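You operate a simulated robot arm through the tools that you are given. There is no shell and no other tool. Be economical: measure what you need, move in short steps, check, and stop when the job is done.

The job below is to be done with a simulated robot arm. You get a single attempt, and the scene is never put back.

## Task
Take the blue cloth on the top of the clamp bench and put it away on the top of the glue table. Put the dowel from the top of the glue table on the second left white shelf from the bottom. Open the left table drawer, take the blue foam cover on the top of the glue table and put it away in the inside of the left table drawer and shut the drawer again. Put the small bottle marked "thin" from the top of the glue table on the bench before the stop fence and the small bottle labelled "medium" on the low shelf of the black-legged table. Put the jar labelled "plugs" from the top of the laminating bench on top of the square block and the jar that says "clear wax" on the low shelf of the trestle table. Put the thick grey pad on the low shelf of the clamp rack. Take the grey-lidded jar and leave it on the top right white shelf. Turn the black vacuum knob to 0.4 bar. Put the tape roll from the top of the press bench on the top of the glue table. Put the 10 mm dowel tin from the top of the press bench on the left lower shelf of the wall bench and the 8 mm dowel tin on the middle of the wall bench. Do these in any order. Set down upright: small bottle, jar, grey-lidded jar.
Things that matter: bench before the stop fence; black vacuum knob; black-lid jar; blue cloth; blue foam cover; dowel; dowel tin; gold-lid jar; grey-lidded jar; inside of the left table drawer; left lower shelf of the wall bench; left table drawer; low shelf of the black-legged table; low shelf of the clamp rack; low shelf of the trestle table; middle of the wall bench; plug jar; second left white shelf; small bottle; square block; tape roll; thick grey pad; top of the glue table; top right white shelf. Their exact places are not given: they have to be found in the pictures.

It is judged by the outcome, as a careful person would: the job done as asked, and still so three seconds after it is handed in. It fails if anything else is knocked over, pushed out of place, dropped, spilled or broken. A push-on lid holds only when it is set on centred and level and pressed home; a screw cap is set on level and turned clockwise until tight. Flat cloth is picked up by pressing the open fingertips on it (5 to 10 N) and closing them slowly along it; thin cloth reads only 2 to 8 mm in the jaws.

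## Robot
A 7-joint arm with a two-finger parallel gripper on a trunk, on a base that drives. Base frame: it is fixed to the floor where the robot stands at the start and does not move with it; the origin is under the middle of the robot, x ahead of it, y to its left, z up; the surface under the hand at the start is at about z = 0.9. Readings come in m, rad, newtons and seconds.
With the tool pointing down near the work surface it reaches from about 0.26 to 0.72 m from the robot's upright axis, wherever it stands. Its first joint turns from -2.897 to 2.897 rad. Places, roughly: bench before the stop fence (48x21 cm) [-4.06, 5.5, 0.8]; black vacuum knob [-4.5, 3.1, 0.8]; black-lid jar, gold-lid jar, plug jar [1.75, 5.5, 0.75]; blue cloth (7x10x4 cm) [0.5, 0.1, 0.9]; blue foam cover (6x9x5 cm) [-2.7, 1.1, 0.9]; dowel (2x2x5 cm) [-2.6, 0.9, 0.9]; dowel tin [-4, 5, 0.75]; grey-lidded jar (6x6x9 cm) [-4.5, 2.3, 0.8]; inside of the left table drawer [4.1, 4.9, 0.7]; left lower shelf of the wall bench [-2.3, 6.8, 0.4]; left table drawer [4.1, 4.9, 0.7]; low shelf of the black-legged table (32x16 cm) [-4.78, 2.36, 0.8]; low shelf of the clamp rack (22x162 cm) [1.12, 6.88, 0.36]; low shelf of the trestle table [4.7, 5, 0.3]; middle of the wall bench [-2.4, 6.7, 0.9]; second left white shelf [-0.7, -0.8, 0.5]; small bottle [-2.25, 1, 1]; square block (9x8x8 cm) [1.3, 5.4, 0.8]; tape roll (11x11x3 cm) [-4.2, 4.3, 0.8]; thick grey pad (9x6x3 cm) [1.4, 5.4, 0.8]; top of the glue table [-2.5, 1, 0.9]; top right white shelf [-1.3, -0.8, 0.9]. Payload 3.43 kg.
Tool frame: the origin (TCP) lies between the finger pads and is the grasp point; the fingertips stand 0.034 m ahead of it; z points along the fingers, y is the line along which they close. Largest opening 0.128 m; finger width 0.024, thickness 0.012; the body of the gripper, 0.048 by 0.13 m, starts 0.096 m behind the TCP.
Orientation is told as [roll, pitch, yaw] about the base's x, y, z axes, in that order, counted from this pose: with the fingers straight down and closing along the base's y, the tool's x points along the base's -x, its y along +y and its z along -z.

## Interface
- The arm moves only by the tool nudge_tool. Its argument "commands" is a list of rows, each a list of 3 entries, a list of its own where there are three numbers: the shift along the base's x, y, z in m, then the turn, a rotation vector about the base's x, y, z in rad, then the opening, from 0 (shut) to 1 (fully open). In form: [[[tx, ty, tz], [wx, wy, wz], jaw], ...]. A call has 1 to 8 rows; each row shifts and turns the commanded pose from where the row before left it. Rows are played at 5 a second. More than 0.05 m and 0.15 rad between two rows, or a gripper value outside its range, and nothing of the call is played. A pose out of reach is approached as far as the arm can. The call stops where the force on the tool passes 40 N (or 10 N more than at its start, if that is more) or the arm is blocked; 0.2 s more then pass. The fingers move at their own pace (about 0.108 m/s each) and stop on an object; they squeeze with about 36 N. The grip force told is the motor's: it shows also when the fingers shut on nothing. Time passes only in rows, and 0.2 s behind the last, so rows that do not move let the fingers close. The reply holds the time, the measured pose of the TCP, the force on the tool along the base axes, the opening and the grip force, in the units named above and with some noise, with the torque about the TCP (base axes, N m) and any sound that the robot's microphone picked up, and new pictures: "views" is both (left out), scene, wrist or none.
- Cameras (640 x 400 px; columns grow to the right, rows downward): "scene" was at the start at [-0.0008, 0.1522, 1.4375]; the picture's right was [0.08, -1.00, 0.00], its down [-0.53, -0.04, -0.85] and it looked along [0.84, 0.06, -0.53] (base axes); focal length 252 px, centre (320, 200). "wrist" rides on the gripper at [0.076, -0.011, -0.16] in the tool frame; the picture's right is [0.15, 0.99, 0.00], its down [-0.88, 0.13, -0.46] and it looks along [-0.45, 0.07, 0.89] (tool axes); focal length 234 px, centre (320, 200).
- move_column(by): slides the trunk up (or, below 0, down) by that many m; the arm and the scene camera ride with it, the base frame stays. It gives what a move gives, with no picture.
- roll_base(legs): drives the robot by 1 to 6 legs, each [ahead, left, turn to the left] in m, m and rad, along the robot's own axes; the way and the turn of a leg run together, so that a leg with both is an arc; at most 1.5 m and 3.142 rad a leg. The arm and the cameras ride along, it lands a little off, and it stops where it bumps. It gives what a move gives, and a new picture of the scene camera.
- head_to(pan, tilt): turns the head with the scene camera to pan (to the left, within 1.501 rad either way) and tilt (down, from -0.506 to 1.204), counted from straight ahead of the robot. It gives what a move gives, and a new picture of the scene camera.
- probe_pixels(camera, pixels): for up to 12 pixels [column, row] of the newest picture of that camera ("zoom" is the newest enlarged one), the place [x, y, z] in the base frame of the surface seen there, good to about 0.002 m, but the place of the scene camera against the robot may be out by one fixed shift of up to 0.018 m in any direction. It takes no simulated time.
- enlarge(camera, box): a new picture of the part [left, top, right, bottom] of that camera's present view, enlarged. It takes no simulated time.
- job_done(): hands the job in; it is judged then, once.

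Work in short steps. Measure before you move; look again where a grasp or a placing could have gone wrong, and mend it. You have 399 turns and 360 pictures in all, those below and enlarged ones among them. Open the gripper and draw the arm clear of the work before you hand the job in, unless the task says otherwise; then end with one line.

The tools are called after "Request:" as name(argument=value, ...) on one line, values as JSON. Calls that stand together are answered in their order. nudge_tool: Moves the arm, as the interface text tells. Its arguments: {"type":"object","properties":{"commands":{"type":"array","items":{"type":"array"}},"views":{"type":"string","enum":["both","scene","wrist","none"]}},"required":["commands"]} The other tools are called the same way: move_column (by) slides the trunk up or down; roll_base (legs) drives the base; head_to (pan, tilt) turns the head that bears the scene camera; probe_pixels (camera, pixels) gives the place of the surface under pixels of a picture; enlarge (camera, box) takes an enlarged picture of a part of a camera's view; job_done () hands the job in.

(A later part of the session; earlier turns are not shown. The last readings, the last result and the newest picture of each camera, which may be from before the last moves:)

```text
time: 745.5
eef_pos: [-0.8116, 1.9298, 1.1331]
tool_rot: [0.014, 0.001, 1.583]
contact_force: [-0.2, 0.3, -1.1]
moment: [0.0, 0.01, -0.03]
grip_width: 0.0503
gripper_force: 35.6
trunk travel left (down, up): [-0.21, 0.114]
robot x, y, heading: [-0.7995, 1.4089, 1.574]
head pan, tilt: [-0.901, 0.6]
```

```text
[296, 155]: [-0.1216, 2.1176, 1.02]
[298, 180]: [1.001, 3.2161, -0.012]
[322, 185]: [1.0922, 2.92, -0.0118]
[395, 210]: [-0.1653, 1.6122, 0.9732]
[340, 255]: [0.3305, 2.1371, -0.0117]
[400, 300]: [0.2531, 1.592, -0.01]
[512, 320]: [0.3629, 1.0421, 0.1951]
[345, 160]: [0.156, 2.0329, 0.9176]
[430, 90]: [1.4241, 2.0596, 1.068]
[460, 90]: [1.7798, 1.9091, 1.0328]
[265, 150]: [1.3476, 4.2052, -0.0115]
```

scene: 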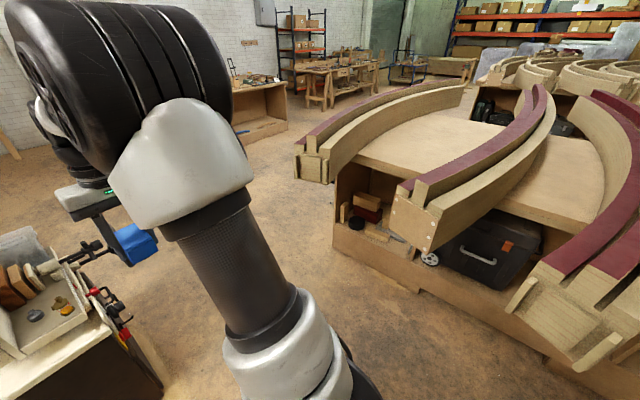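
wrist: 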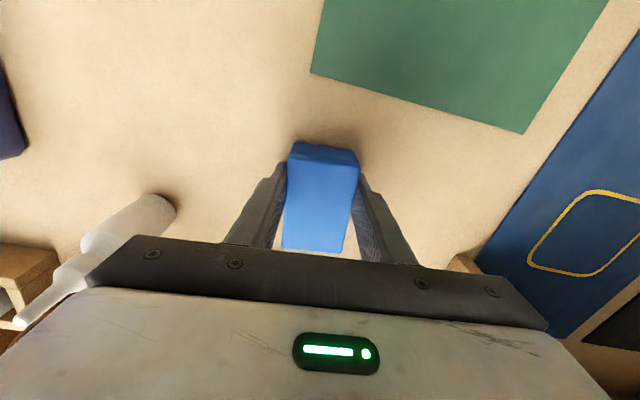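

Corridor at y≈2.1 is x -0.78…-0.12 at torso height. I take x ≈ -0.45 and drive north to y ≈ 3.3.

Request:
roll_base(legs=[[0, -0.35, 0], [0.95, 0, 0], [0.95, 0, 0]])

Request:
head_to(pan=-1.2, tilt=0.45)

```text
time: 758.5
eef_pos: [-0.4907, 3.821, 1.1336]
tool_rot: [0.014, 0.001, 1.59]
contact_force: [-0.2, -0.1, 0.0]
moment: [0.0, 0.02, -0.01]
grip_width: 0.05
gripper_force: 36.2
trunk travel left (down, up): [-0.21, 0.114]
robot x, y, heading: [-0.4764, 3.2994, 1.583]
head pan, tilt: [-0.901, 0.6]
```

scene: 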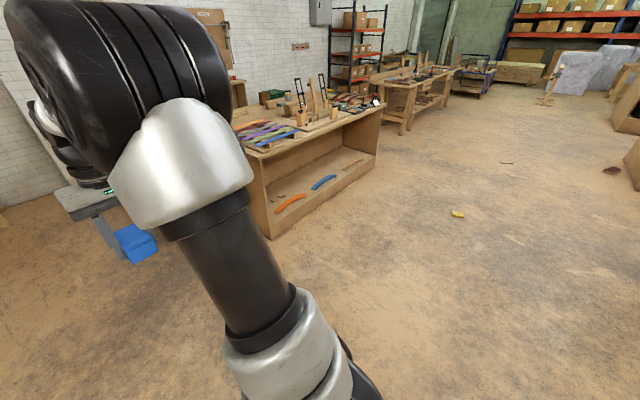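

```text
time: 759.3
eef_pos: [-0.4907, 3.8204, 1.1342]
tool_rot: [0.015, 0.003, 1.588]
contact_force: [0.1, -0.2, 0.4]
moment: [-0.03, 0.01, 0.01]
grip_width: 0.0502
gripper_force: 36.6
trunk travel left (down, up): [-0.21, 0.114]
robot x, y, heading: [-0.4781, 3.2989, 1.578]
head pan, tilt: [-1.201, 0.45]
```

scene: 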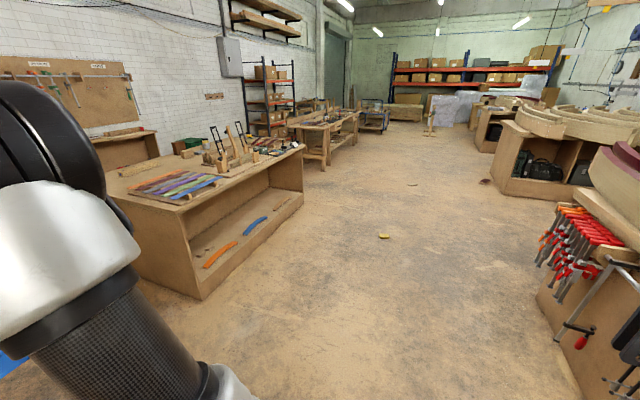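

Request:
probe_pixels(camera="scene", pixels=[[383, 236], [200, 297], [302, 195], [303, 145], [325, 170], [358, 145], [412, 183], [486, 182], [500, 190], [540, 260], [370, 132]])

Request:
enlarge(camera="scene", box=[260, 60, 500, 250])

```text
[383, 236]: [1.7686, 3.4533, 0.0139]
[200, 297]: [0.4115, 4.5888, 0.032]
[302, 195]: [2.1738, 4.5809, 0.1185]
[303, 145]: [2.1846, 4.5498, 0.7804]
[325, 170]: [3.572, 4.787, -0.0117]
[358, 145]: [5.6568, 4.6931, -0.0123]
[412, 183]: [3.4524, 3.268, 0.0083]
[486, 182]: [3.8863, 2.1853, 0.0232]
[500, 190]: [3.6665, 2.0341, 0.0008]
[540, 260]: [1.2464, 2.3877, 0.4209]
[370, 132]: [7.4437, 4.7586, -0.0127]
```

```text
2.11 times, centred on (380, 155) of scene
```

zoom: 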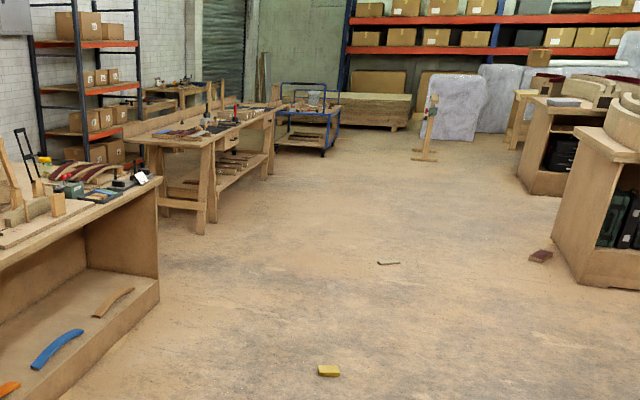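

Floor items at (1.77,3.45) and (3.45,3.27) must be avoided. I travel at y ≈ 3.9, strafing right to x ≈ 3.95, in front of the trestle table.

Request:
roll_base(legs=[[0.6, 0, -0.01], [0, -1.45, 0], [0, -1.45, 0], [0, -1.45, 0]])

Request:
head_to(pan=0.0, tilt=0.6)

```text
time: 803.8
eef_pos: [3.8631, 4.4021, 1.1335]
tool_rot: [0.014, 0.001, 1.579]
contact_force: [-0.4, -0.3, -0.7]
moment: [0.0, 0.0, 0.02]
grip_width: 0.0504
gripper_force: 36.8
trunk travel left (down, up): [-0.21, 0.114]
robot x, y, heading: [3.8716, 3.8823, 1.573]
head pan, tilt: [-1.201, 0.45]
```

scene: 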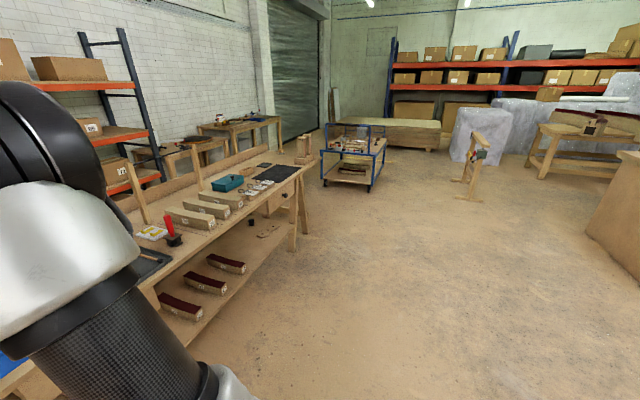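

```text
time: 805.2
eef_pos: [3.8633, 4.4034, 1.1338]
tool_rot: [0.014, 0.001, 1.579]
contact_force: [-0.6, -1.0, -0.4]
moment: [-0.01, 0.01, -0.02]
grip_width: 0.0503
gripper_force: 35.8
trunk travel left (down, up): [-0.21, 0.114]
robot x, y, heading: [3.8691, 3.882, 1.573]
head pan, tilt: [0.0, 0.6]
```

scene: 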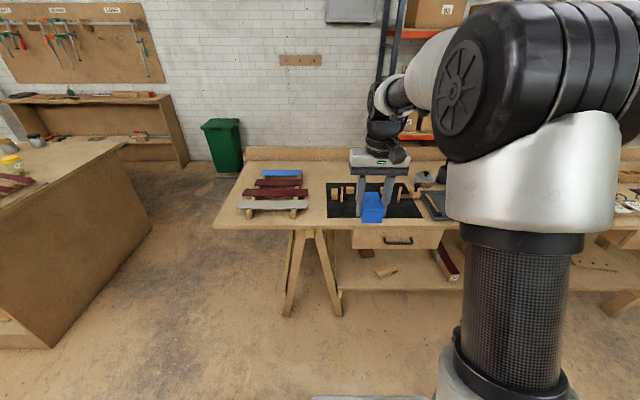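

The left drawer with a black handle shows at (397,240). I measure it and free tabletop.

Request:
probe_pixels(camera="scene", pixels=[[397, 240], [385, 242], [412, 242], [353, 237], [441, 237], [354, 246], [397, 232], [315, 222], [330, 226], [320, 180], [400, 226], [310, 205]])

Request:
enlarge(camera="scene", box=[210, 140, 490, 320])

```text
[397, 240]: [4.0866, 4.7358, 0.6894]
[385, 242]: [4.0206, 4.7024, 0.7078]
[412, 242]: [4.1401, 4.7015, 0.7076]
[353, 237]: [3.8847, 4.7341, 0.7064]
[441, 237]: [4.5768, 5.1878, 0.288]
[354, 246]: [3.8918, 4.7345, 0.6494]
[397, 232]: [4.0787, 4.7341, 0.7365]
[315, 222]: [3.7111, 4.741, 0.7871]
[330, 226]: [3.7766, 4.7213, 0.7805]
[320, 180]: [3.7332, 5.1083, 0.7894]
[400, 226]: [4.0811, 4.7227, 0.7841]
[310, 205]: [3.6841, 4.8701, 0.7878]
```

```text
2.22 times, centred on (350, 230) of scene
```

zoom: 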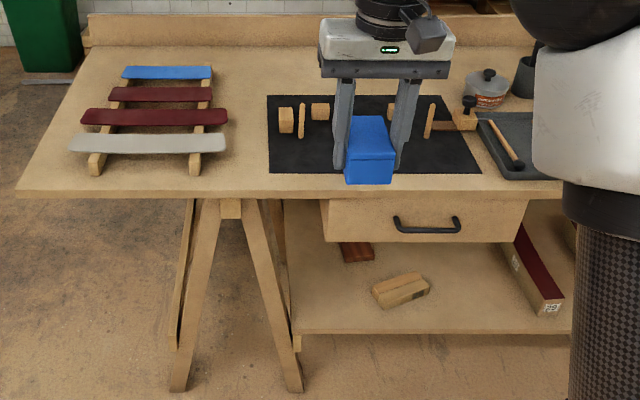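

I'll park the foam on the free tabletop gap at about (3.715, 4.78), left of the black mat, while opening the drawer.

Request:
roll_base(legs=[[0.3, 0.15, 0]])

Request:
nudge_tool(commands=[[[0, 0.035, -0.03], [0, 0, 0], 0], [[0, 0.035, -0.04], [0, 0, 0], 0], [[0, 0, 0], [0, 0, 0], 0]], views="wrist")

```text
time: 807.4
eef_pos: [3.7127, 4.7017, 1.1349]
tool_rot: [0.014, 0.002, 1.577]
contact_force: [0.1, 0.4, 0.1]
moment: [0.01, 0.03, 0.0]
grip_width: 0.0503
gripper_force: 36.3
trunk travel left (down, up): [-0.21, 0.114]
robot x, y, heading: [3.7268, 4.1806, 1.576]
head pan, tilt: [0.0, 0.6]
```

scene: 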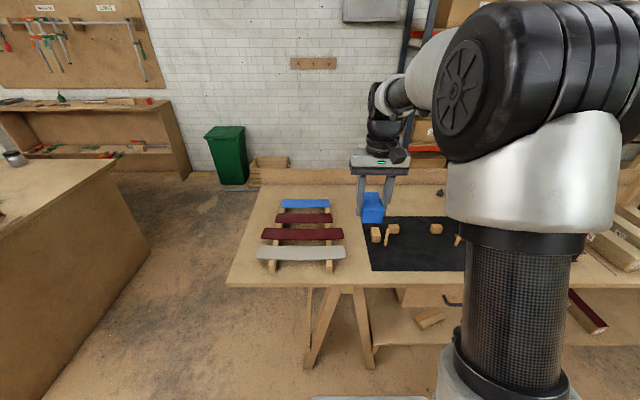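

```text
refused: row 2 steps farther than a row can; nothing moved
```

Request:
nudge_tool(commands=[[[0, 0.03, -0.03], [0, 0, 0], 0], [[0, 0.03, -0.035], [0, 0, 0], 0], [[0, 0, 0], [0, 0, 0], 0]], views="wrist")

```text
time: 808.2
eef_pos: [3.7131, 4.763, 1.0682]
tool_rot: [0.014, 0.0, 1.578]
contact_force: [0.3, -0.1, 0.1]
moment: [-0.01, 0.02, -0.01]
grip_width: 0.0505
gripper_force: 36.4
trunk travel left (down, up): [-0.21, 0.114]
robot x, y, heading: [3.7177, 4.1785, 1.574]
head pan, tilt: [0.0, 0.6]
```

wrist: 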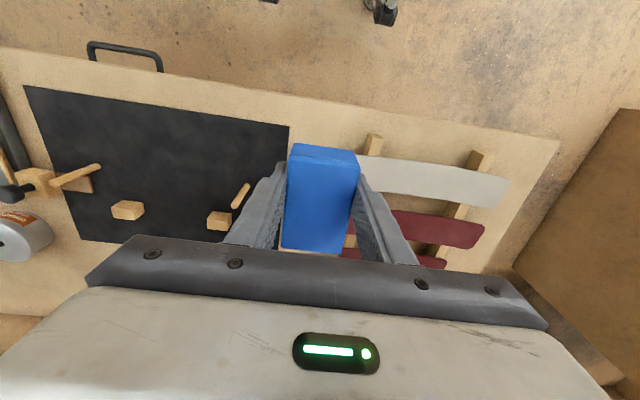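

Request:
probe_pixels(camera="wrist", pixels=[[325, 110], [320, 130], [370, 145], [362, 170], [287, 130], [280, 165], [420, 125], [125, 48], [95, 50], [160, 65], [100, 80]])

```text
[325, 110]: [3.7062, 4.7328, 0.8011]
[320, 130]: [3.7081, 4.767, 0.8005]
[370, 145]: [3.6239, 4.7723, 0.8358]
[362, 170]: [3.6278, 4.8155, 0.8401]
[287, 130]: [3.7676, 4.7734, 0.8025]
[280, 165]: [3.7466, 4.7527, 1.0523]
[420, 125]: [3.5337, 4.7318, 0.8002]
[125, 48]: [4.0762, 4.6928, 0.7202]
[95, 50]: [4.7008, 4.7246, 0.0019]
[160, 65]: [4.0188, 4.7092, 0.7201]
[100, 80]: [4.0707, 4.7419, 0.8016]
```

Surface 0.801; gap x 3.645–3.765. I lower here to touch.

Request:
nudge_tool(commands=[[[-0.005, 0, -0.05], [0, 0, 0], 0], [[0, 0, -0.05], [0, 0, 0], 0], [[0, 0, -0.05], [0, 0, 0], 0], [[0, 0, -0.05], [0, 0, 0], 0], [[0, 0, -0.02], [0, 0, 0], 0], [[0, 0, -0.006], [0, 0, 0], 0], [[0, 0, -0.002], [0, 0, 0], 0], [[0, 0, 0], [0, 0, 0], 0]], views="wrist")

```text
refused: row 1 steps farther than a row can; nothing moved
```

Request:
nudge_tool(commands=[[[-0.005, 0, -0.045], [0, 0, 0], 0], [[0, 0, -0.05], [0, 0, 0], 0], [[0, 0, -0.05], [0, 0, 0], 0], [[0, 0, -0.05], [0, 0, 0], 0], [[0, 0, -0.025], [0, 0, 0], 0], [[0, 0, -0.005], [0, 0, 0], 0], [[0, 0, -0.002], [0, 0, 0], 0], [[0, 0, 0], [0, 0, 0], 0]], views="wrist")

```text
time: 810.0
eef_pos: [3.7074, 4.7609, 0.8427]
tool_rot: [0.015, 0.002, 1.577]
contact_force: [0.3, -0.1, -0.5]
moment: [0.01, -0.02, -0.01]
grip_width: 0.0503
gripper_force: 35.9
trunk travel left (down, up): [-0.21, 0.114]
robot x, y, heading: [3.7262, 4.1825, 1.572]
head pan, tilt: [0.0, 0.6]
```

wrist: 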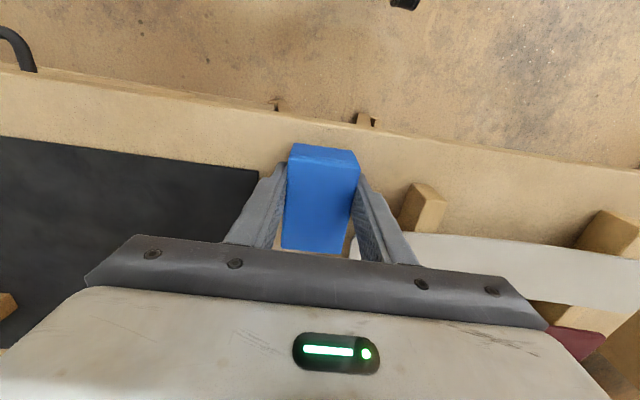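

I lower 2 mm, release slightly, and rise.

Request:
nudge_tool(commands=[[[0, 0, -0.002], [0, 0, 0], 0], [[0, 0, 0], [0, 0, 0], 0.5], [[0, 0, 0], [0, 0, 0], 0.52], [[0, 0, 0.04], [0, 0, 0], 0.52], [[0, 0, 0.05], [0, 0, 0], 0.52], [[0, -0.02, 0.045], [0, 0, 0], 0.52], [[0, -0.045, 0], [0, 0, 0], 0.52], [[0, -0.045, 0], [0, 0, 0], 0.52]], views="wrist")

```text
time: 811.8
eef_pos: [3.7067, 4.6518, 0.9765]
tool_rot: [0.013, 0.001, 1.577]
contact_force: [1.1, 0.0, 1.3]
moment: [-0.04, -0.01, -0.01]
grip_width: 0.0665
gripper_force: 0.1
trunk travel left (down, up): [-0.21, 0.114]
robot x, y, heading: [3.7232, 4.1848, 1.572]
head pan, tilt: [0.0, 0.6]
```

wrist: 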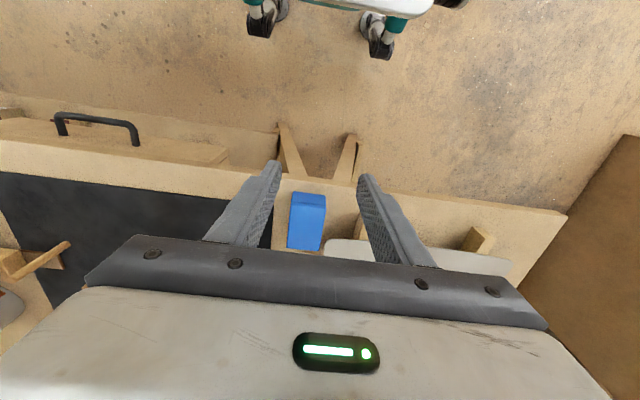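

Foam parked at (307,220). Handle bar: y ≈ 4.70, z 0.72, x 4.02–4.14. I'll grip it with the tool horizontal, fingers above and below: first move the base in front of it, back a bit, and turn the tool.

Request:
roll_base(legs=[[-0.2, 0, 0], [0, -0.375, 0]])

Request:
nudge_tool(commands=[[[0, 0, 0], [0, 0, -0.145], 0.5], [[0, 0, 0], [0, 0, -0.145], 0.5], [[0, 0, 0], [0, 0, -0.145], 0.5], [[0, 0, 0], [0, 0, -0.145], 0.5], [[0, 0, 0], [0, 0, -0.145], 0.5], [[0, 0, 0], [0, 0, -0.145], 0.4], [[0, 0, 0], [0, 0, -0.145], 0.4], [[0, 0, 0], [0, 0, -0.145], 0.4]], views="none")

Request:
nudge_tool(commands=[[[0, 0, 0], [0, 0, -0.145], 0.4], [[0, 0, 0], [0, 0, -0.145], 0.4], [[0, 0, 0], [0, 0, -0.12], 0.4], [[0, 0, 0], [0.14, 0, 0], 0.4], [[0, 0, 0], [0.14, 0, 0], 0.4], [[0, 0, 0], [0.14, 0, 0], 0.4], [[0, 0, 0], [0.14, 0, 0], 0.4], [[0, 0, 0], [0.14, 0, 0], 0.4]], views="none")

```text
time: 817.1
eef_pos: [4.0822, 4.4552, 0.9763]
tool_rot: [0.014, 0.002, 1.579]
contact_force: [-0.7, 0.3, 0.0]
moment: [-0.01, 0.0, -0.02]
grip_width: 0.0663
gripper_force: 0.0
trunk travel left (down, up): [-0.21, 0.114]
robot x, y, heading: [4.0996, 3.9833, 1.57]
head pan, tilt: [0.0, 0.6]
```

scene: 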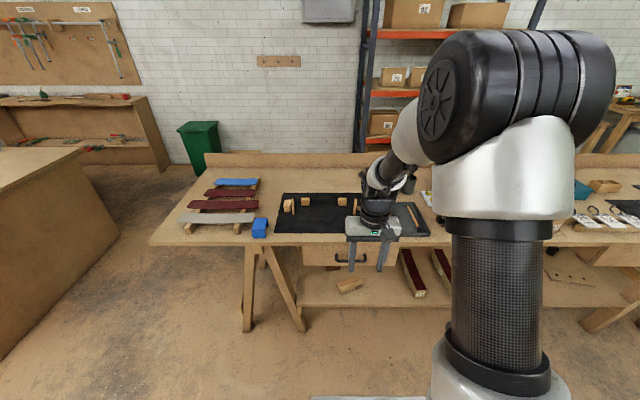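

```text
time: 818.9
eef_pos: [4.0821, 4.4552, 0.9758]
tool_rot: [0.014, 0.003, 0.416]
contact_force: [-0.3, -0.7, -0.5]
moment: [-0.02, -0.01, 0.02]
grip_width: 0.0513
gripper_force: 0.0
trunk travel left (down, up): [-0.21, 0.114]
robot x, y, heading: [4.0994, 3.9844, 1.571]
head pan, tilt: [0.0, 0.6]
```

```text
time: 820.7
eef_pos: [4.0816, 4.4561, 0.9767]
tool_rot: [0.716, -0.004, 0.007]
contact_force: [-0.8, 0.5, -0.1]
moment: [-0.01, -0.01, -0.01]
grip_width: 0.051
gripper_force: 0.2
trunk travel left (down, up): [-0.21, 0.114]
robot x, y, heading: [4.1008, 3.9838, 1.575]
head pan, tilt: [0.0, 0.6]
```

Tilted 0.72 so far without trouble. I continue to horizontal while moving to (y 4.60, z 0.72).

Request:
nudge_tool(commands=[[[0, 0.01, -0.045], [0.142, 0, 0], 0.4], [[0, 0.01, -0.045], [0.142, 0, 0], 0.4], [[0, 0.015, -0.045], [0.142, 0, 0], 0.4], [[0, 0.015, -0.045], [0.142, 0, 0], 0.4], [[0, 0.02, -0.04], [0.142, 0, 0], 0.4], [[0, 0.03, -0.035], [0.142, 0, 0], 0.4], [[0, 0, 0], [0, 0, 0], 0.4]], views="both")

```text
time: 822.3
eef_pos: [4.0821, 4.5545, 0.7212]
tool_rot: [1.568, -0.008, 0.004]
contact_force: [0.0, 0.2, 0.3]
moment: [-0.01, -0.03, -0.02]
grip_width: 0.051
gripper_force: 0.1
trunk travel left (down, up): [-0.21, 0.114]
robot x, y, heading: [4.0955, 3.9796, 1.576]
head pan, tilt: [0.0, 0.6]
```

scene: 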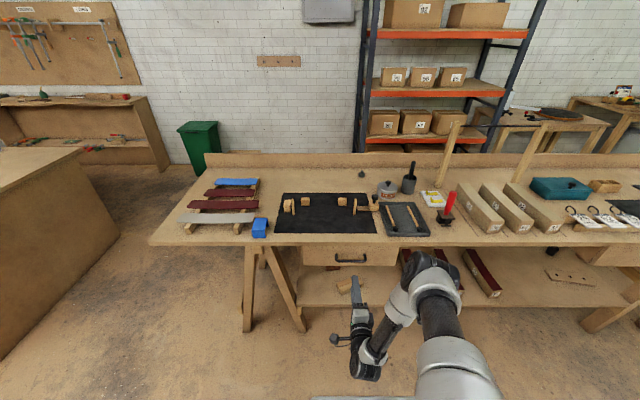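
wrist: 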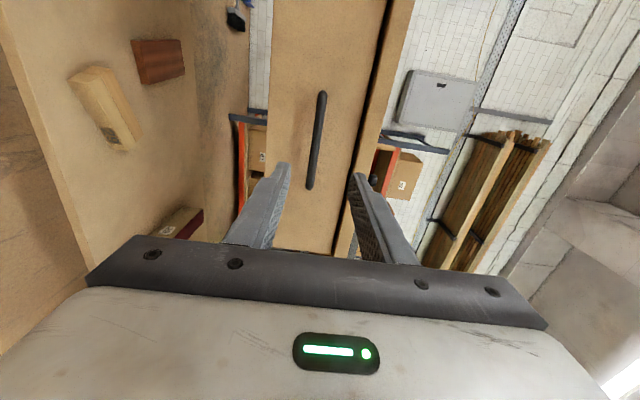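

Horizontal; the handle shows at (316,140) between the fingers. I measure it.

Request:
probe_pixels(camera="wrist", pixels=[[321, 100], [317, 140], [311, 182], [290, 140], [345, 140], [365, 140], [380, 140], [300, 60]])

```text
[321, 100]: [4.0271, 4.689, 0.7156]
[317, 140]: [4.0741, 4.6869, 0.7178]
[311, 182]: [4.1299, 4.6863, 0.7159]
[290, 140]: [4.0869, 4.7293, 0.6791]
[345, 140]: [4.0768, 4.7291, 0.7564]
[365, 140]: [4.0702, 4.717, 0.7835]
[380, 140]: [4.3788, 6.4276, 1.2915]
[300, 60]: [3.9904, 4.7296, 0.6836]
```

Bar front at y 4.687, z 0.717; face at 4.729. I advance to y 4.682 and close.

Request:
nudge_tool(commands=[[[0, 0.045, -0.004], [0, 0, 0], 0.35], [[0, 0.045, 0], [0, 0, 0], 0.35], [[0, 0.035, 0], [0, 0, 0], 0.35], [[0, 0, 0], [0, 0, 0], 0.35], [[0, 0, 0], [0, 0, 0], 0.1], [[0, 0, 0], [0, 0, 0], 0], [[0, 0, 0], [0, 0, 0], 0]], views="wrist")

```text
time: 823.9
eef_pos: [4.0829, 4.6783, 0.7152]
tool_rot: [1.561, -0.01, 0.002]
contact_force: [1.0, -0.9, -12.9]
moment: [-0.2, 0.74, 0.0]
grip_width: 0.0117
gripper_force: 44.7
trunk travel left (down, up): [-0.21, 0.114]
robot x, y, heading: [4.0943, 3.9827, 1.576]
head pan, tilt: [0.0, 0.6]
```

wrist: 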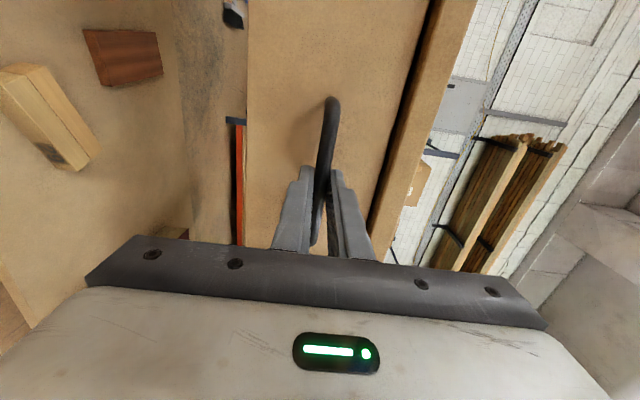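

Gripped. I relax 2 mm down and pull the drawer out.

Request:
nudge_tool(commands=[[[0, 0, -0.002], [0, 0, 0], 0], [[0, -0.02, 0], [0, 0, 0], 0], [[0, -0.03, 0], [0, 0, 0], 0], [[0, -0.03, 0], [0, 0, 0], 0], [[0, -0.03, 0], [0, 0, 0], 0], [[0, -0.02, 0], [0, 0, 0], 0], [[0, 0, 0], [0, 0, 0], 0]], views="scene")

```text
time: 825.5
eef_pos: [4.0823, 4.5498, 0.7155]
tool_rot: [1.567, -0.009, 0.0]
contact_force: [6.8, -0.8, -7.8]
moment: [-0.1, 0.76, -0.67]
grip_width: 0.0117
gripper_force: 45.5
trunk travel left (down, up): [-0.21, 0.114]
robot x, y, heading: [4.0984, 3.9823, 1.574]
head pan, tilt: [0.0, 0.6]
```

scene: 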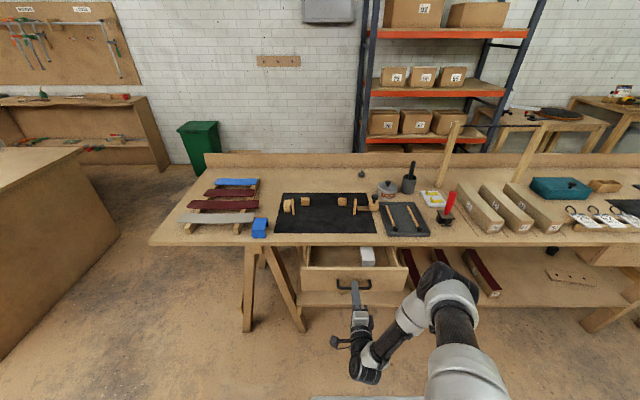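

The drawer is open ~0.13 m. I pull a bit more with the arm.

Request:
nudge_tool(commands=[[[0, -0.025, 0], [0, 0, 0], 0], [[0, -0.025, 0], [0, 0, 0], 0], [[0, -0.025, 0], [0, 0, 0], 0], [[0, -0.02, 0], [0, 0, 0], 0], [[0, 0, 0], [0, 0, 0], 0]], views="scene")

```text
time: 826.7
eef_pos: [4.0823, 4.4545, 0.7152]
tool_rot: [1.568, -0.009, 0.002]
contact_force: [6.9, -1.0, -7.7]
moment: [-0.15, 0.74, -0.86]
grip_width: 0.0119
gripper_force: 45.0
trunk travel left (down, up): [-0.21, 0.114]
robot x, y, heading: [4.0953, 3.9828, 1.575]
head pan, tilt: [0.0, 0.6]
```

scene: 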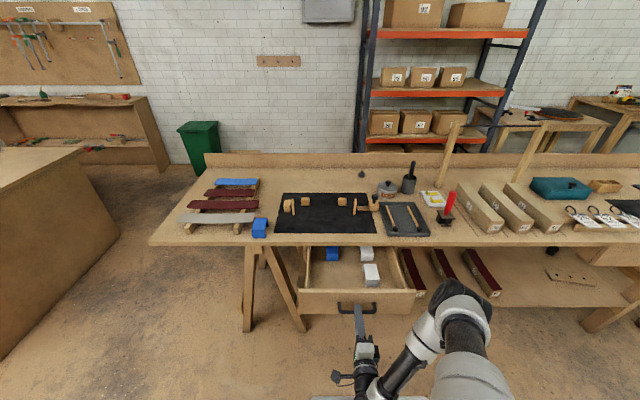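

Open 0.22 m; free space at front-left inside (325,275). I release the handle and back off.

Request:
nudge_tool(commands=[[[0, 0, 0], [0, 0, 0], 0.2], [[0, 0, 0], [0, 0, 0], 0.35], [[0, 0, 0], [0, 0, 0], 0.35], [[0, -0.02, 0], [0, 0, 0], 0.35]], views="none")

Request:
roll_base(legs=[[-0.2, 0, 0]])

Request:
probe_pixels(camera="scene", pixels=[[325, 275]])

```text
time: 827.7
eef_pos: [4.0828, 4.4342, 0.7151]
tool_rot: [1.567, -0.01, 0.001]
contact_force: [-0.7, 0.4, -0.7]
moment: [0.0, -0.02, 0.03]
grip_width: 0.0448
gripper_force: 0.1
trunk travel left (down, up): [-0.21, 0.114]
robot x, y, heading: [4.0959, 3.9831, 1.576]
head pan, tilt: [0.0, 0.6]
```

```text
time: 829.3
eef_pos: [4.0829, 4.2358, 0.7148]
tool_rot: [1.568, -0.009, 0.006]
contact_force: [0.9, 0.3, 0.7]
moment: [-0.03, 0.03, -0.01]
grip_width: 0.0448
gripper_force: 0.1
trunk travel left (down, up): [-0.21, 0.114]
robot x, y, heading: [4.0961, 3.7855, 1.574]
head pan, tilt: [0.0, 0.6]
```

scene: 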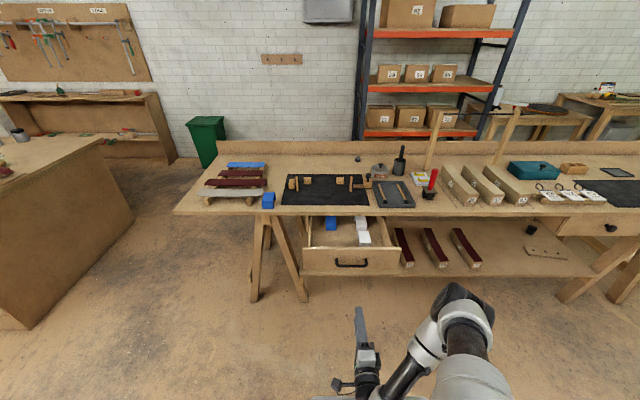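

```text
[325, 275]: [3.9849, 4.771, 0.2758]
```

Now I bring the tool back to vertical, raised.

Request:
nudge_tool(commands=[[[0, 0, 0.045], [-0.145, 0, 0], 0.5], [[0, 0, 0.045], [-0.145, 0, 0], 0.5], [[0, 0, 0.045], [-0.145, 0, 0], 0.5], [[0, 0, 0.045], [-0.145, 0, 0], 0.5], [[0, 0, 0.045], [-0.145, 0, 0], 0.5], [[0, 0, 0.045], [-0.145, 0, 0], 0.5], [[0, 0, 0.045], [-0.145, 0, 0], 0.5], [[0, 0.01, 0.045], [-0.145, 0, 0], 0.5]], views="none")

Request:
nudge_tool(commands=[[[0, 0.01, 0], [-0.145, 0, 0], 0.6], [[0, 0.01, 0], [-0.145, 0, 0], 0.6], [[0, 0.01, 0], [-0.11, 0, 0], 0.6], [[0, 0, 0], [0, 0, 0.145], 0.7], [[0, 0, 0], [0, 0, 0.145], 0.7], [[0, 0, 0], [0, 0, 0.145], 0.7], [[0, 0, 0], [0, 0, 0.145], 0.7], [[0, 0, 0], [0, 0, 0.145], 0.7]], views="none")

Request:
nudge_tool(commands=[[[0, 0, 0], [0, 0, 0.145], 0.7], [[0, 0, 0], [0, 0, 0.145], 0.7], [[0, 0, 0], [0, 0, 0.145], 0.7], [[0, 0, 0], [0, 0, 0.145], 0.7], [[0, 0, 0], [0, 0, 0.145], 0.7], [[0, 0, 0], [0, 0, 0.12], 0.7]], views="none")

```text
time: 831.3
eef_pos: [4.1206, 4.2916, 1.0734]
tool_rot: [0.484, -0.232, 0.127]
contact_force: [0.7, -1.0, -0.1]
moment: [0.0, 0.01, 0.0]
grip_width: 0.0641
gripper_force: 0.1
out of reach, approached as far as the arm can: row 4, 7
trunk travel left (down, up): [-0.21, 0.114]
robot x, y, heading: [4.0967, 3.7827, 1.577]
head pan, tilt: [0.0, 0.6]
stopped in row 8: the arm was blocked; the commanded pose is now the measured one
```

```text
time: 833.1
eef_pos: [4.1217, 4.3207, 1.0735]
tool_rot: [0.083, -0.163, 0.934]
contact_force: [0.4, -0.3, 0.4]
moment: [0.01, 0.0, -0.02]
grip_width: 0.0894
gripper_force: 0.1
trunk travel left (down, up): [-0.21, 0.114]
robot x, y, heading: [4.0975, 3.7866, 1.578]
head pan, tilt: [0.0, 0.6]
```

```text
time: 834.5
eef_pos: [4.1207, 4.3215, 1.0738]
tool_rot: [0.083, -0.165, 1.778]
contact_force: [0.0, 0.1, -0.9]
moment: [-0.01, 0.02, -0.02]
grip_width: 0.0897
gripper_force: 0.0
trunk travel left (down, up): [-0.21, 0.114]
robot x, y, heading: [4.0973, 3.7867, 1.576]
head pan, tilt: [0.0, 0.6]
```

The orientation is off by (0.083, -0.165, +0.2); I correct it and check.

Request:
nudge_tool(commands=[[[0, 0, 0], [0, 0, -0.1], 0.7], [[0, 0, 0], [0, 0, -0.1], 0.7], [[0, 0, 0], [-0.083, -0.042, 0], 0.7], [[0, 0, 0], [-0.083, -0.042, 0], 0.7], [[0, 0, 0], [0, 0, 0], 0.7]], views="none")

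```text
time: 835.7
eef_pos: [4.12, 4.3215, 1.0741]
tool_rot: [-0.002, 0.005, 1.584]
contact_force: [-0.3, -1.5, 0.0]
moment: [-0.02, 0.0, -0.04]
grip_width: 0.0897
gripper_force: 0.1
trunk travel left (down, up): [-0.21, 0.114]
robot x, y, heading: [4.0974, 3.7862, 1.577]
head pan, tilt: [0.0, 0.6]
```

Now to the foam: base left 0.41 and ahead 0.3.

Request:
roll_base(legs=[[0, 0.41, 0], [0.32, 0, 0]])

Request:
nudge_tool(commands=[[[0, 0.03, 0], [0, 0, 0], 0.6], [[0, 0.03, 0], [0, 0, 0], 0.6], [[0, 0.0, 0], [0, 0, 0], 0.6]], views="wrist")

```text
time: 841.9
eef_pos: [3.7122, 4.6375, 1.0735]
tool_rot: [-0.001, 0.002, 1.586]
contact_force: [0.3, -0.1, 0.2]
moment: [-0.02, 0.01, 0.01]
grip_width: 0.0896
gripper_force: 0.0
trunk travel left (down, up): [-0.21, 0.114]
robot x, y, heading: [3.6935, 4.1016, 1.578]
head pan, tilt: [0.0, 0.6]
```

scene: 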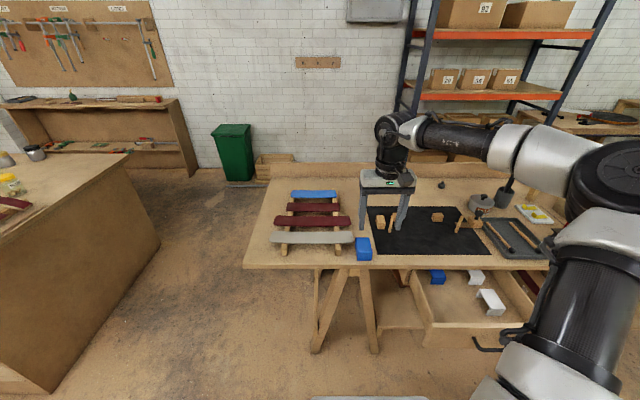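

```text
time: 842.7
eef_pos: [3.7121, 4.6985, 1.0728]
tool_rot: [-0.001, 0.003, 1.586]
contact_force: [-0.3, 0.7, 0.3]
moment: [-0.03, -0.01, -0.04]
grip_width: 0.0768
gripper_force: 0.1
trunk travel left (down, up): [-0.21, 0.114]
robot x, y, heading: [3.6865, 4.105, 1.574]
head pan, tilt: [0.0, 0.6]
```

wrist: 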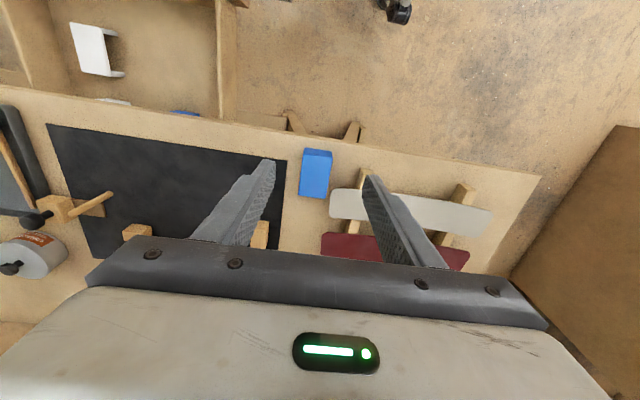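

The foam is at (316,172). I measure it and the drawer's inside.

Request:
probe_pixels(camera="wrist", pixels=[[316, 175], [302, 160], [332, 160], [302, 190], [327, 194], [200, 60], [150, 60], [170, 100], [225, 50], [60, 40]])

```text
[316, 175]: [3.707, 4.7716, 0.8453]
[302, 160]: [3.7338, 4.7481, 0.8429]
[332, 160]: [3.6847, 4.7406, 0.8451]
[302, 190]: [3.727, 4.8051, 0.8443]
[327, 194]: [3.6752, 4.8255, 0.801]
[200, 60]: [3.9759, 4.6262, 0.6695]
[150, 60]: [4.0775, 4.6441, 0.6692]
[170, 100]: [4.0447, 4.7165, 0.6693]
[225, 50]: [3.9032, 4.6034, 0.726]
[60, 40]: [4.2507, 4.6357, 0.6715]
```

Foam centre (3.707, 4.773); drawer floor z 0.669, inside x 3.905–4.26. I grip the foam.

Request:
nudge_tool(commands=[[[-0.005, 0.035, 0], [0, 0, 0], 0.52], [[0, 0.035, -0.03], [0, 0, 0], 0.52], [[0, 0.002, -0.049], [0, 0, 0], 0.52], [[0, 0, -0.05], [0, 0, 0], 0.52], [[0, 0, -0.05], [0, 0, 0], 0.52], [[0, 0, -0.04], [0, 0, 0], 0.52], [[0, 0, -0.01], [0, 0, 0], 0.52], [[0, 0, 0], [0, 0, 0], 0.2]], views="none")

Request:
nudge_tool(commands=[[[0, 0, 0], [0, 0, 0], 0], [[0, 0, 0], [0, 0, 0], 0], [[0, 0, 0], [0, 0, 0], 0]], views="wrist")

```text
time: 844.5
eef_pos: [3.7079, 4.771, 0.8435]
tool_rot: [-0.001, 0.002, 1.586]
contact_force: [0.3, 0.1, -0.5]
moment: [-0.02, -0.01, 0.0]
grip_width: 0.0506
gripper_force: 35.9
trunk travel left (down, up): [-0.21, 0.114]
robot x, y, heading: [3.6913, 4.0998, 1.571]
head pan, tilt: [0.0, 0.6]
```

```text
time: 845.3
eef_pos: [3.7065, 4.7701, 0.8439]
tool_rot: [-0.002, 0.002, 1.585]
contact_force: [0.4, -0.3, -0.6]
moment: [0.01, 0.02, 0.02]
grip_width: 0.0506
gripper_force: 35.6
trunk travel left (down, up): [-0.21, 0.114]
robot x, y, heading: [3.6912, 4.1003, 1.573]
head pan, tilt: [0.0, 0.6]
```

wrist: 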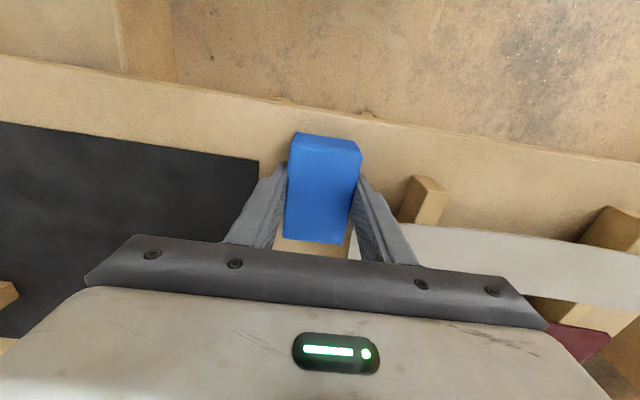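

Held. I lift, draw back to y 4.62 and roll right over the drawer.

Request:
nudge_tool(commands=[[[0, 0, 0.05], [0, 0, 0], 0], [[0, 0, 0.05], [0, 0, 0], 0], [[0, 0, 0.05], [0, 0, 0], 0], [[0, -0.03, 0.03], [0, 0, 0], 0], [[0, -0.045, 0], [0, 0, 0], 0], [[0, -0.045, 0], [0, 0, 0], 0], [[0, -0.03, 0], [0, 0, 0], 0]], views="none")

Request:
roll_base(legs=[[0, -0.275, 0]])

Request:
nudge_tool(commands=[[[0, 0, -0.03], [0, 0, 0], 0], [[0, 0, 0], [0, 0, 0], 0]], views="wrist")

```text
time: 846.9
eef_pos: [3.7074, 4.6206, 1.0232]
tool_rot: [-0.001, 0.001, 1.586]
contact_force: [-0.7, -0.4, -0.3]
moment: [-0.01, -0.03, -0.02]
grip_width: 0.0507
gripper_force: 36.0
trunk travel left (down, up): [-0.21, 0.114]
robot x, y, heading: [3.6906, 4.1022, 1.576]
head pan, tilt: [0.0, 0.6]
```

```text
time: 850.1
eef_pos: [3.9797, 4.6211, 1.0228]
tool_rot: [-0.002, 0.002, 1.584]
contact_force: [0.3, 0.7, -1.4]
moment: [0.01, 0.0, -0.01]
grip_width: 0.0502
gripper_force: 36.0
trunk travel left (down, up): [-0.21, 0.114]
robot x, y, heading: [3.9615, 4.101, 1.575]
head pan, tilt: [0.0, 0.6]
```

scene: 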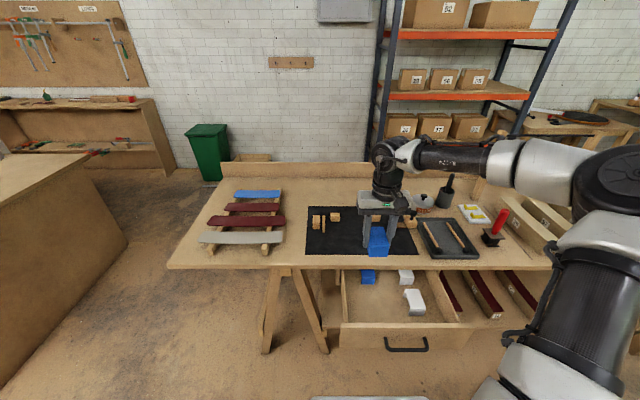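

```text
time: 850.7
eef_pos: [3.9798, 4.6216, 0.992]
tool_rot: [0.0, 0.003, 1.584]
contact_force: [0.4, 0.1, -0.4]
moment: [0.0, 0.01, -0.01]
grip_width: 0.0504
gripper_force: 36.3
trunk travel left (down, up): [-0.21, 0.114]
robot x, y, heading: [3.961, 4.1035, 1.575]
head pan, tilt: [0.0, 0.6]
```

wrist: 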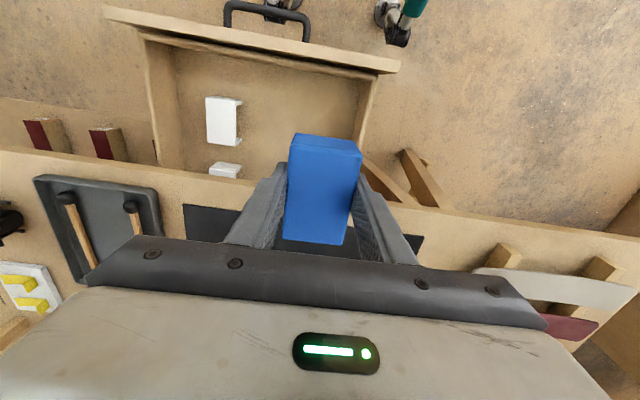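

Request:
probe_pixels(camera="wrist", pixels=[[370, 90], [355, 110], [260, 55], [310, 80], [310, 120], [270, 140], [232, 120], [260, 185], [385, 205], [350, 140]])

```text
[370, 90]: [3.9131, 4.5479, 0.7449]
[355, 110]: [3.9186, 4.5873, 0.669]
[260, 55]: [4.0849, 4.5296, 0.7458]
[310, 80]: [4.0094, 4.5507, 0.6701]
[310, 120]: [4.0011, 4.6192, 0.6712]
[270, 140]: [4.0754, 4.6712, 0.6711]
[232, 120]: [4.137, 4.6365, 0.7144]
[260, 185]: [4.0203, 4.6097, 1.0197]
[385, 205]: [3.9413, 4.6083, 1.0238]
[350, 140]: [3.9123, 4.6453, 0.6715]
```

Place at (4.015, 4.615), floor 0.670. I lower in.

Request:
nudge_tool(commands=[[[0.035, -0.006, -0.02], [0, 0, 0], 0], [[0, 0, -0.05], [0, 0, 0], 0], [[0, 0, -0.05], [0, 0, 0], 0], [[0, 0, -0.05], [0, 0, 0], 0], [[0, 0, -0.05], [0, 0, 0], 0], [[0, 0, -0.04], [0, 0, 0], 0], [[0, 0, -0.01], [0, 0, 0], 0], [[0, 0, 0], [0, 0, 0], 0]], views="wrist")

```text
time: 852.5
eef_pos: [4.0156, 4.6171, 0.7233]
tool_rot: [-0.002, 0.003, 1.586]
contact_force: [-0.2, -0.6, -0.1]
moment: [-0.01, 0.0, 0.0]
grip_width: 0.0505
gripper_force: 36.2
trunk travel left (down, up): [-0.21, 0.114]
robot x, y, heading: [3.9632, 4.1053, 1.572]
head pan, tilt: [0.0, 0.6]
```

wrist: 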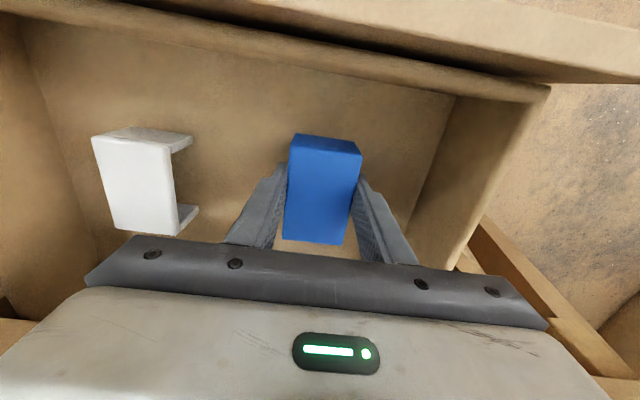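

I lower to contact, release, and rise.

Request:
nudge_tool(commands=[[[0, 0, -0.008], [0, 0, 0], 0], [[0, 0, -0.003], [0, 0, 0], 0], [[0, 0, 0], [0, 0, 0], 0.5], [[0, 0, 0], [0, 0, 0], 0.6], [[0, 0, 0.04], [0, 0, 0], 0.6], [[0, 0, 0.05], [0, 0, 0], 0.6], [[0, 0, 0.05], [0, 0, 0], 0.6], [[0, 0, 0.05], [0, 0, 0], 0.6]], views="wrist")

```text
time: 854.3
eef_pos: [4.0154, 4.6157, 0.9018]
tool_rot: [-0.002, 0.003, 1.584]
contact_force: [0.7, 0.3, 0.5]
moment: [-0.01, 0.0, -0.01]
grip_width: 0.0767
gripper_force: 0.1
trunk travel left (down, up): [-0.21, 0.114]
robot x, y, heading: [3.9635, 4.1022, 1.577]
head pan, tilt: [0.0, 0.6]
```

wrist: 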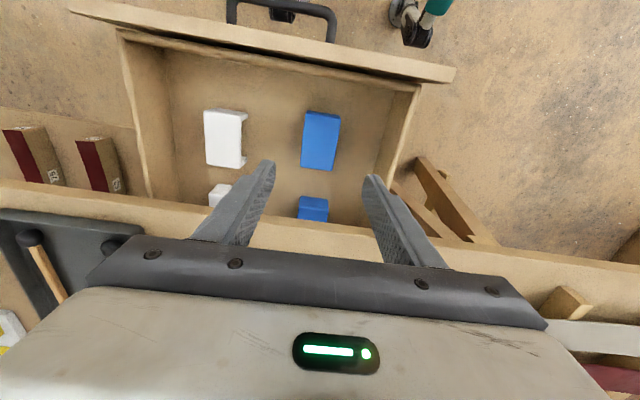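

Foam is in the drawer (320,140). To shut it I back off, lower closed fingertips before the handle bar, and push.

Request:
roll_base(legs=[[-0.24, -0.065, 0]])

Request:
nudge_tool(commands=[[[0, 0, -0.02], [0, 0, 0], 0.2], [[0, 0, -0.05], [0, 0, 0], 0], [[0, 0, -0.05], [0, 0, 0], 0], [[0, 0, -0.045], [0, 0, 0], 0], [[0, 0, 0], [0, 0, 0], 0]], views="wrist")

```text
time: 856.1
eef_pos: [4.0807, 4.378, 0.9014]
tool_rot: [0.0, 0.001, 1.588]
contact_force: [0.0, -0.3, 1.6]
moment: [-0.02, 0.0, 0.02]
grip_width: 0.0769
gripper_force: 0.0
trunk travel left (down, up): [-0.21, 0.114]
robot x, y, heading: [4.0244, 3.8657, 1.581]
head pan, tilt: [0.0, 0.6]
```

scene: 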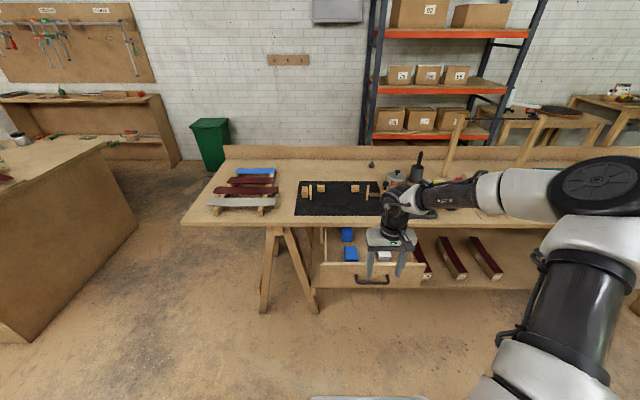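

```text
time: 857.4
eef_pos: [4.0803, 4.3791, 0.7356]
tool_rot: [-0.003, 0.001, 1.588]
contact_force: [-0.3, 0.0, 1.2]
moment: [-0.02, -0.06, -0.02]
grip_width: 0.0001
gripper_force: 32.8
trunk travel left (down, up): [-0.21, 0.114]
robot x, y, heading: [4.0251, 3.8676, 1.579]
head pan, tilt: [0.0, 0.6]
```

wrist: 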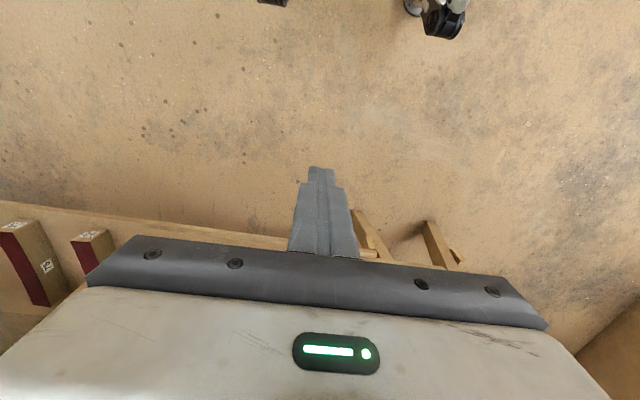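

I push forward with the arm.

Request:
nudge_tool(commands=[[[0, 0.035, 0], [0, 0, 0], 0], [[0, 0.035, 0], [0, 0, 0], 0], [[0, 0.035, 0], [0, 0, 0], 0], [[0, 0.035, 0], [0, 0, 0], 0], [[0, 0.03, 0], [0, 0, 0], 0], [[0, 0, 0], [0, 0, 0], 0]], views="none")

Request:
roll_base(legs=[[0.06, 0, 0]])

```text
time: 858.8
eef_pos: [4.078, 4.5487, 0.7362]
tool_rot: [-0.001, 0.003, 1.589]
contact_force: [0.2, 0.1, -0.2]
moment: [-0.02, -0.03, 0.01]
grip_width: 0.0001
gripper_force: 33.1
trunk travel left (down, up): [-0.21, 0.114]
robot x, y, heading: [4.0269, 3.8666, 1.58]
head pan, tilt: [0.0, 0.6]
```

```text
time: 859.7
eef_pos: [4.0791, 4.608, 0.7367]
tool_rot: [0.0, 0.001, 1.589]
contact_force: [0.2, -0.7, 0.8]
moment: [0.0, 0.02, 0.01]
grip_width: 0.0
gripper_force: 32.5
trunk travel left (down, up): [-0.21, 0.114]
robot x, y, heading: [4.0294, 3.9254, 1.582]
head pan, tilt: [0.0, 0.6]
```

scene: 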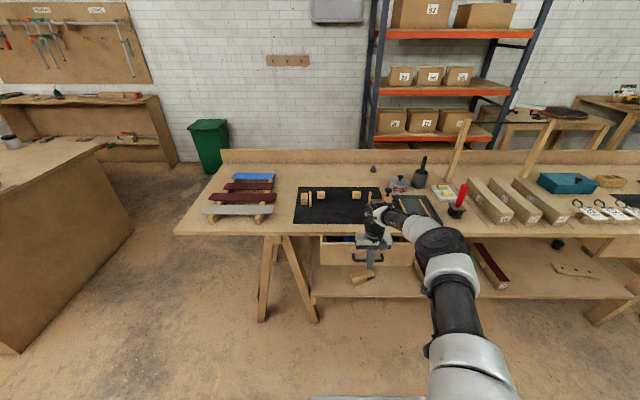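

Drawer is closing. I continue: base +0.05, then arm gently.

Request:
roll_base(legs=[[0.045, 0, 0]])

Request:
nudge_tool(commands=[[[0, 0.01, 0], [0, 0, 0], 0], [[0, 0.008, 0], [0, 0, 0], 0], [[0, 0.005, 0], [0, 0, 0], 0], [[0, 0.004, 0], [0, 0, 0], 0], [[0, 0, 0], [0, 0, 0], 0]], views="wrist")

```text
time: 860.6
eef_pos: [4.0797, 4.6529, 0.7364]
tool_rot: [-0.001, 0.002, 1.589]
contact_force: [0.2, -0.6, -0.5]
moment: [0.0, 0.01, -0.01]
grip_width: 0.0
gripper_force: 32.8
trunk travel left (down, up): [-0.21, 0.114]
robot x, y, heading: [4.0306, 3.9715, 1.575]
head pan, tilt: [0.0, 0.6]
```

scene: 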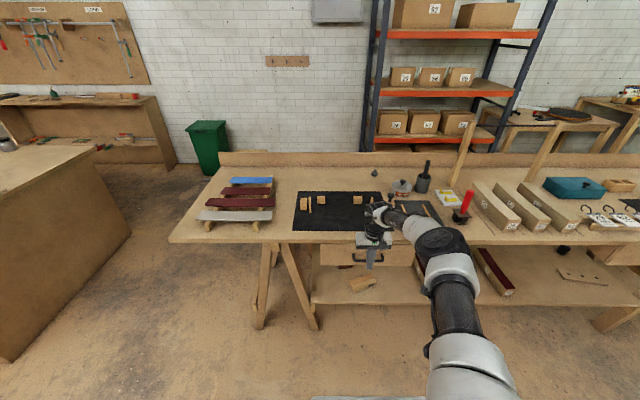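

```text
time: 861.8
eef_pos: [4.0787, 4.6759, 0.7358]
tool_rot: [0.0, 0.008, 1.586]
contact_force: [0.8, -29.9, 3.1]
moment: [-0.57, 0.4, -0.05]
grip_width: 0.0
gripper_force: 32.2
trunk travel left (down, up): [-0.21, 0.114]
robot x, y, heading: [4.0282, 3.972, 1.58]
head pan, tilt: [0.0, 0.6]
```

wrist: 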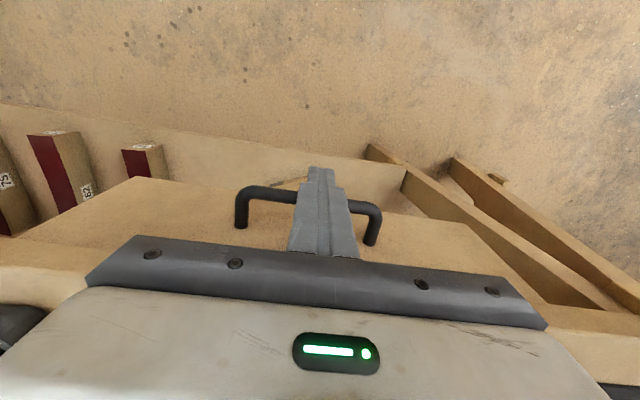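

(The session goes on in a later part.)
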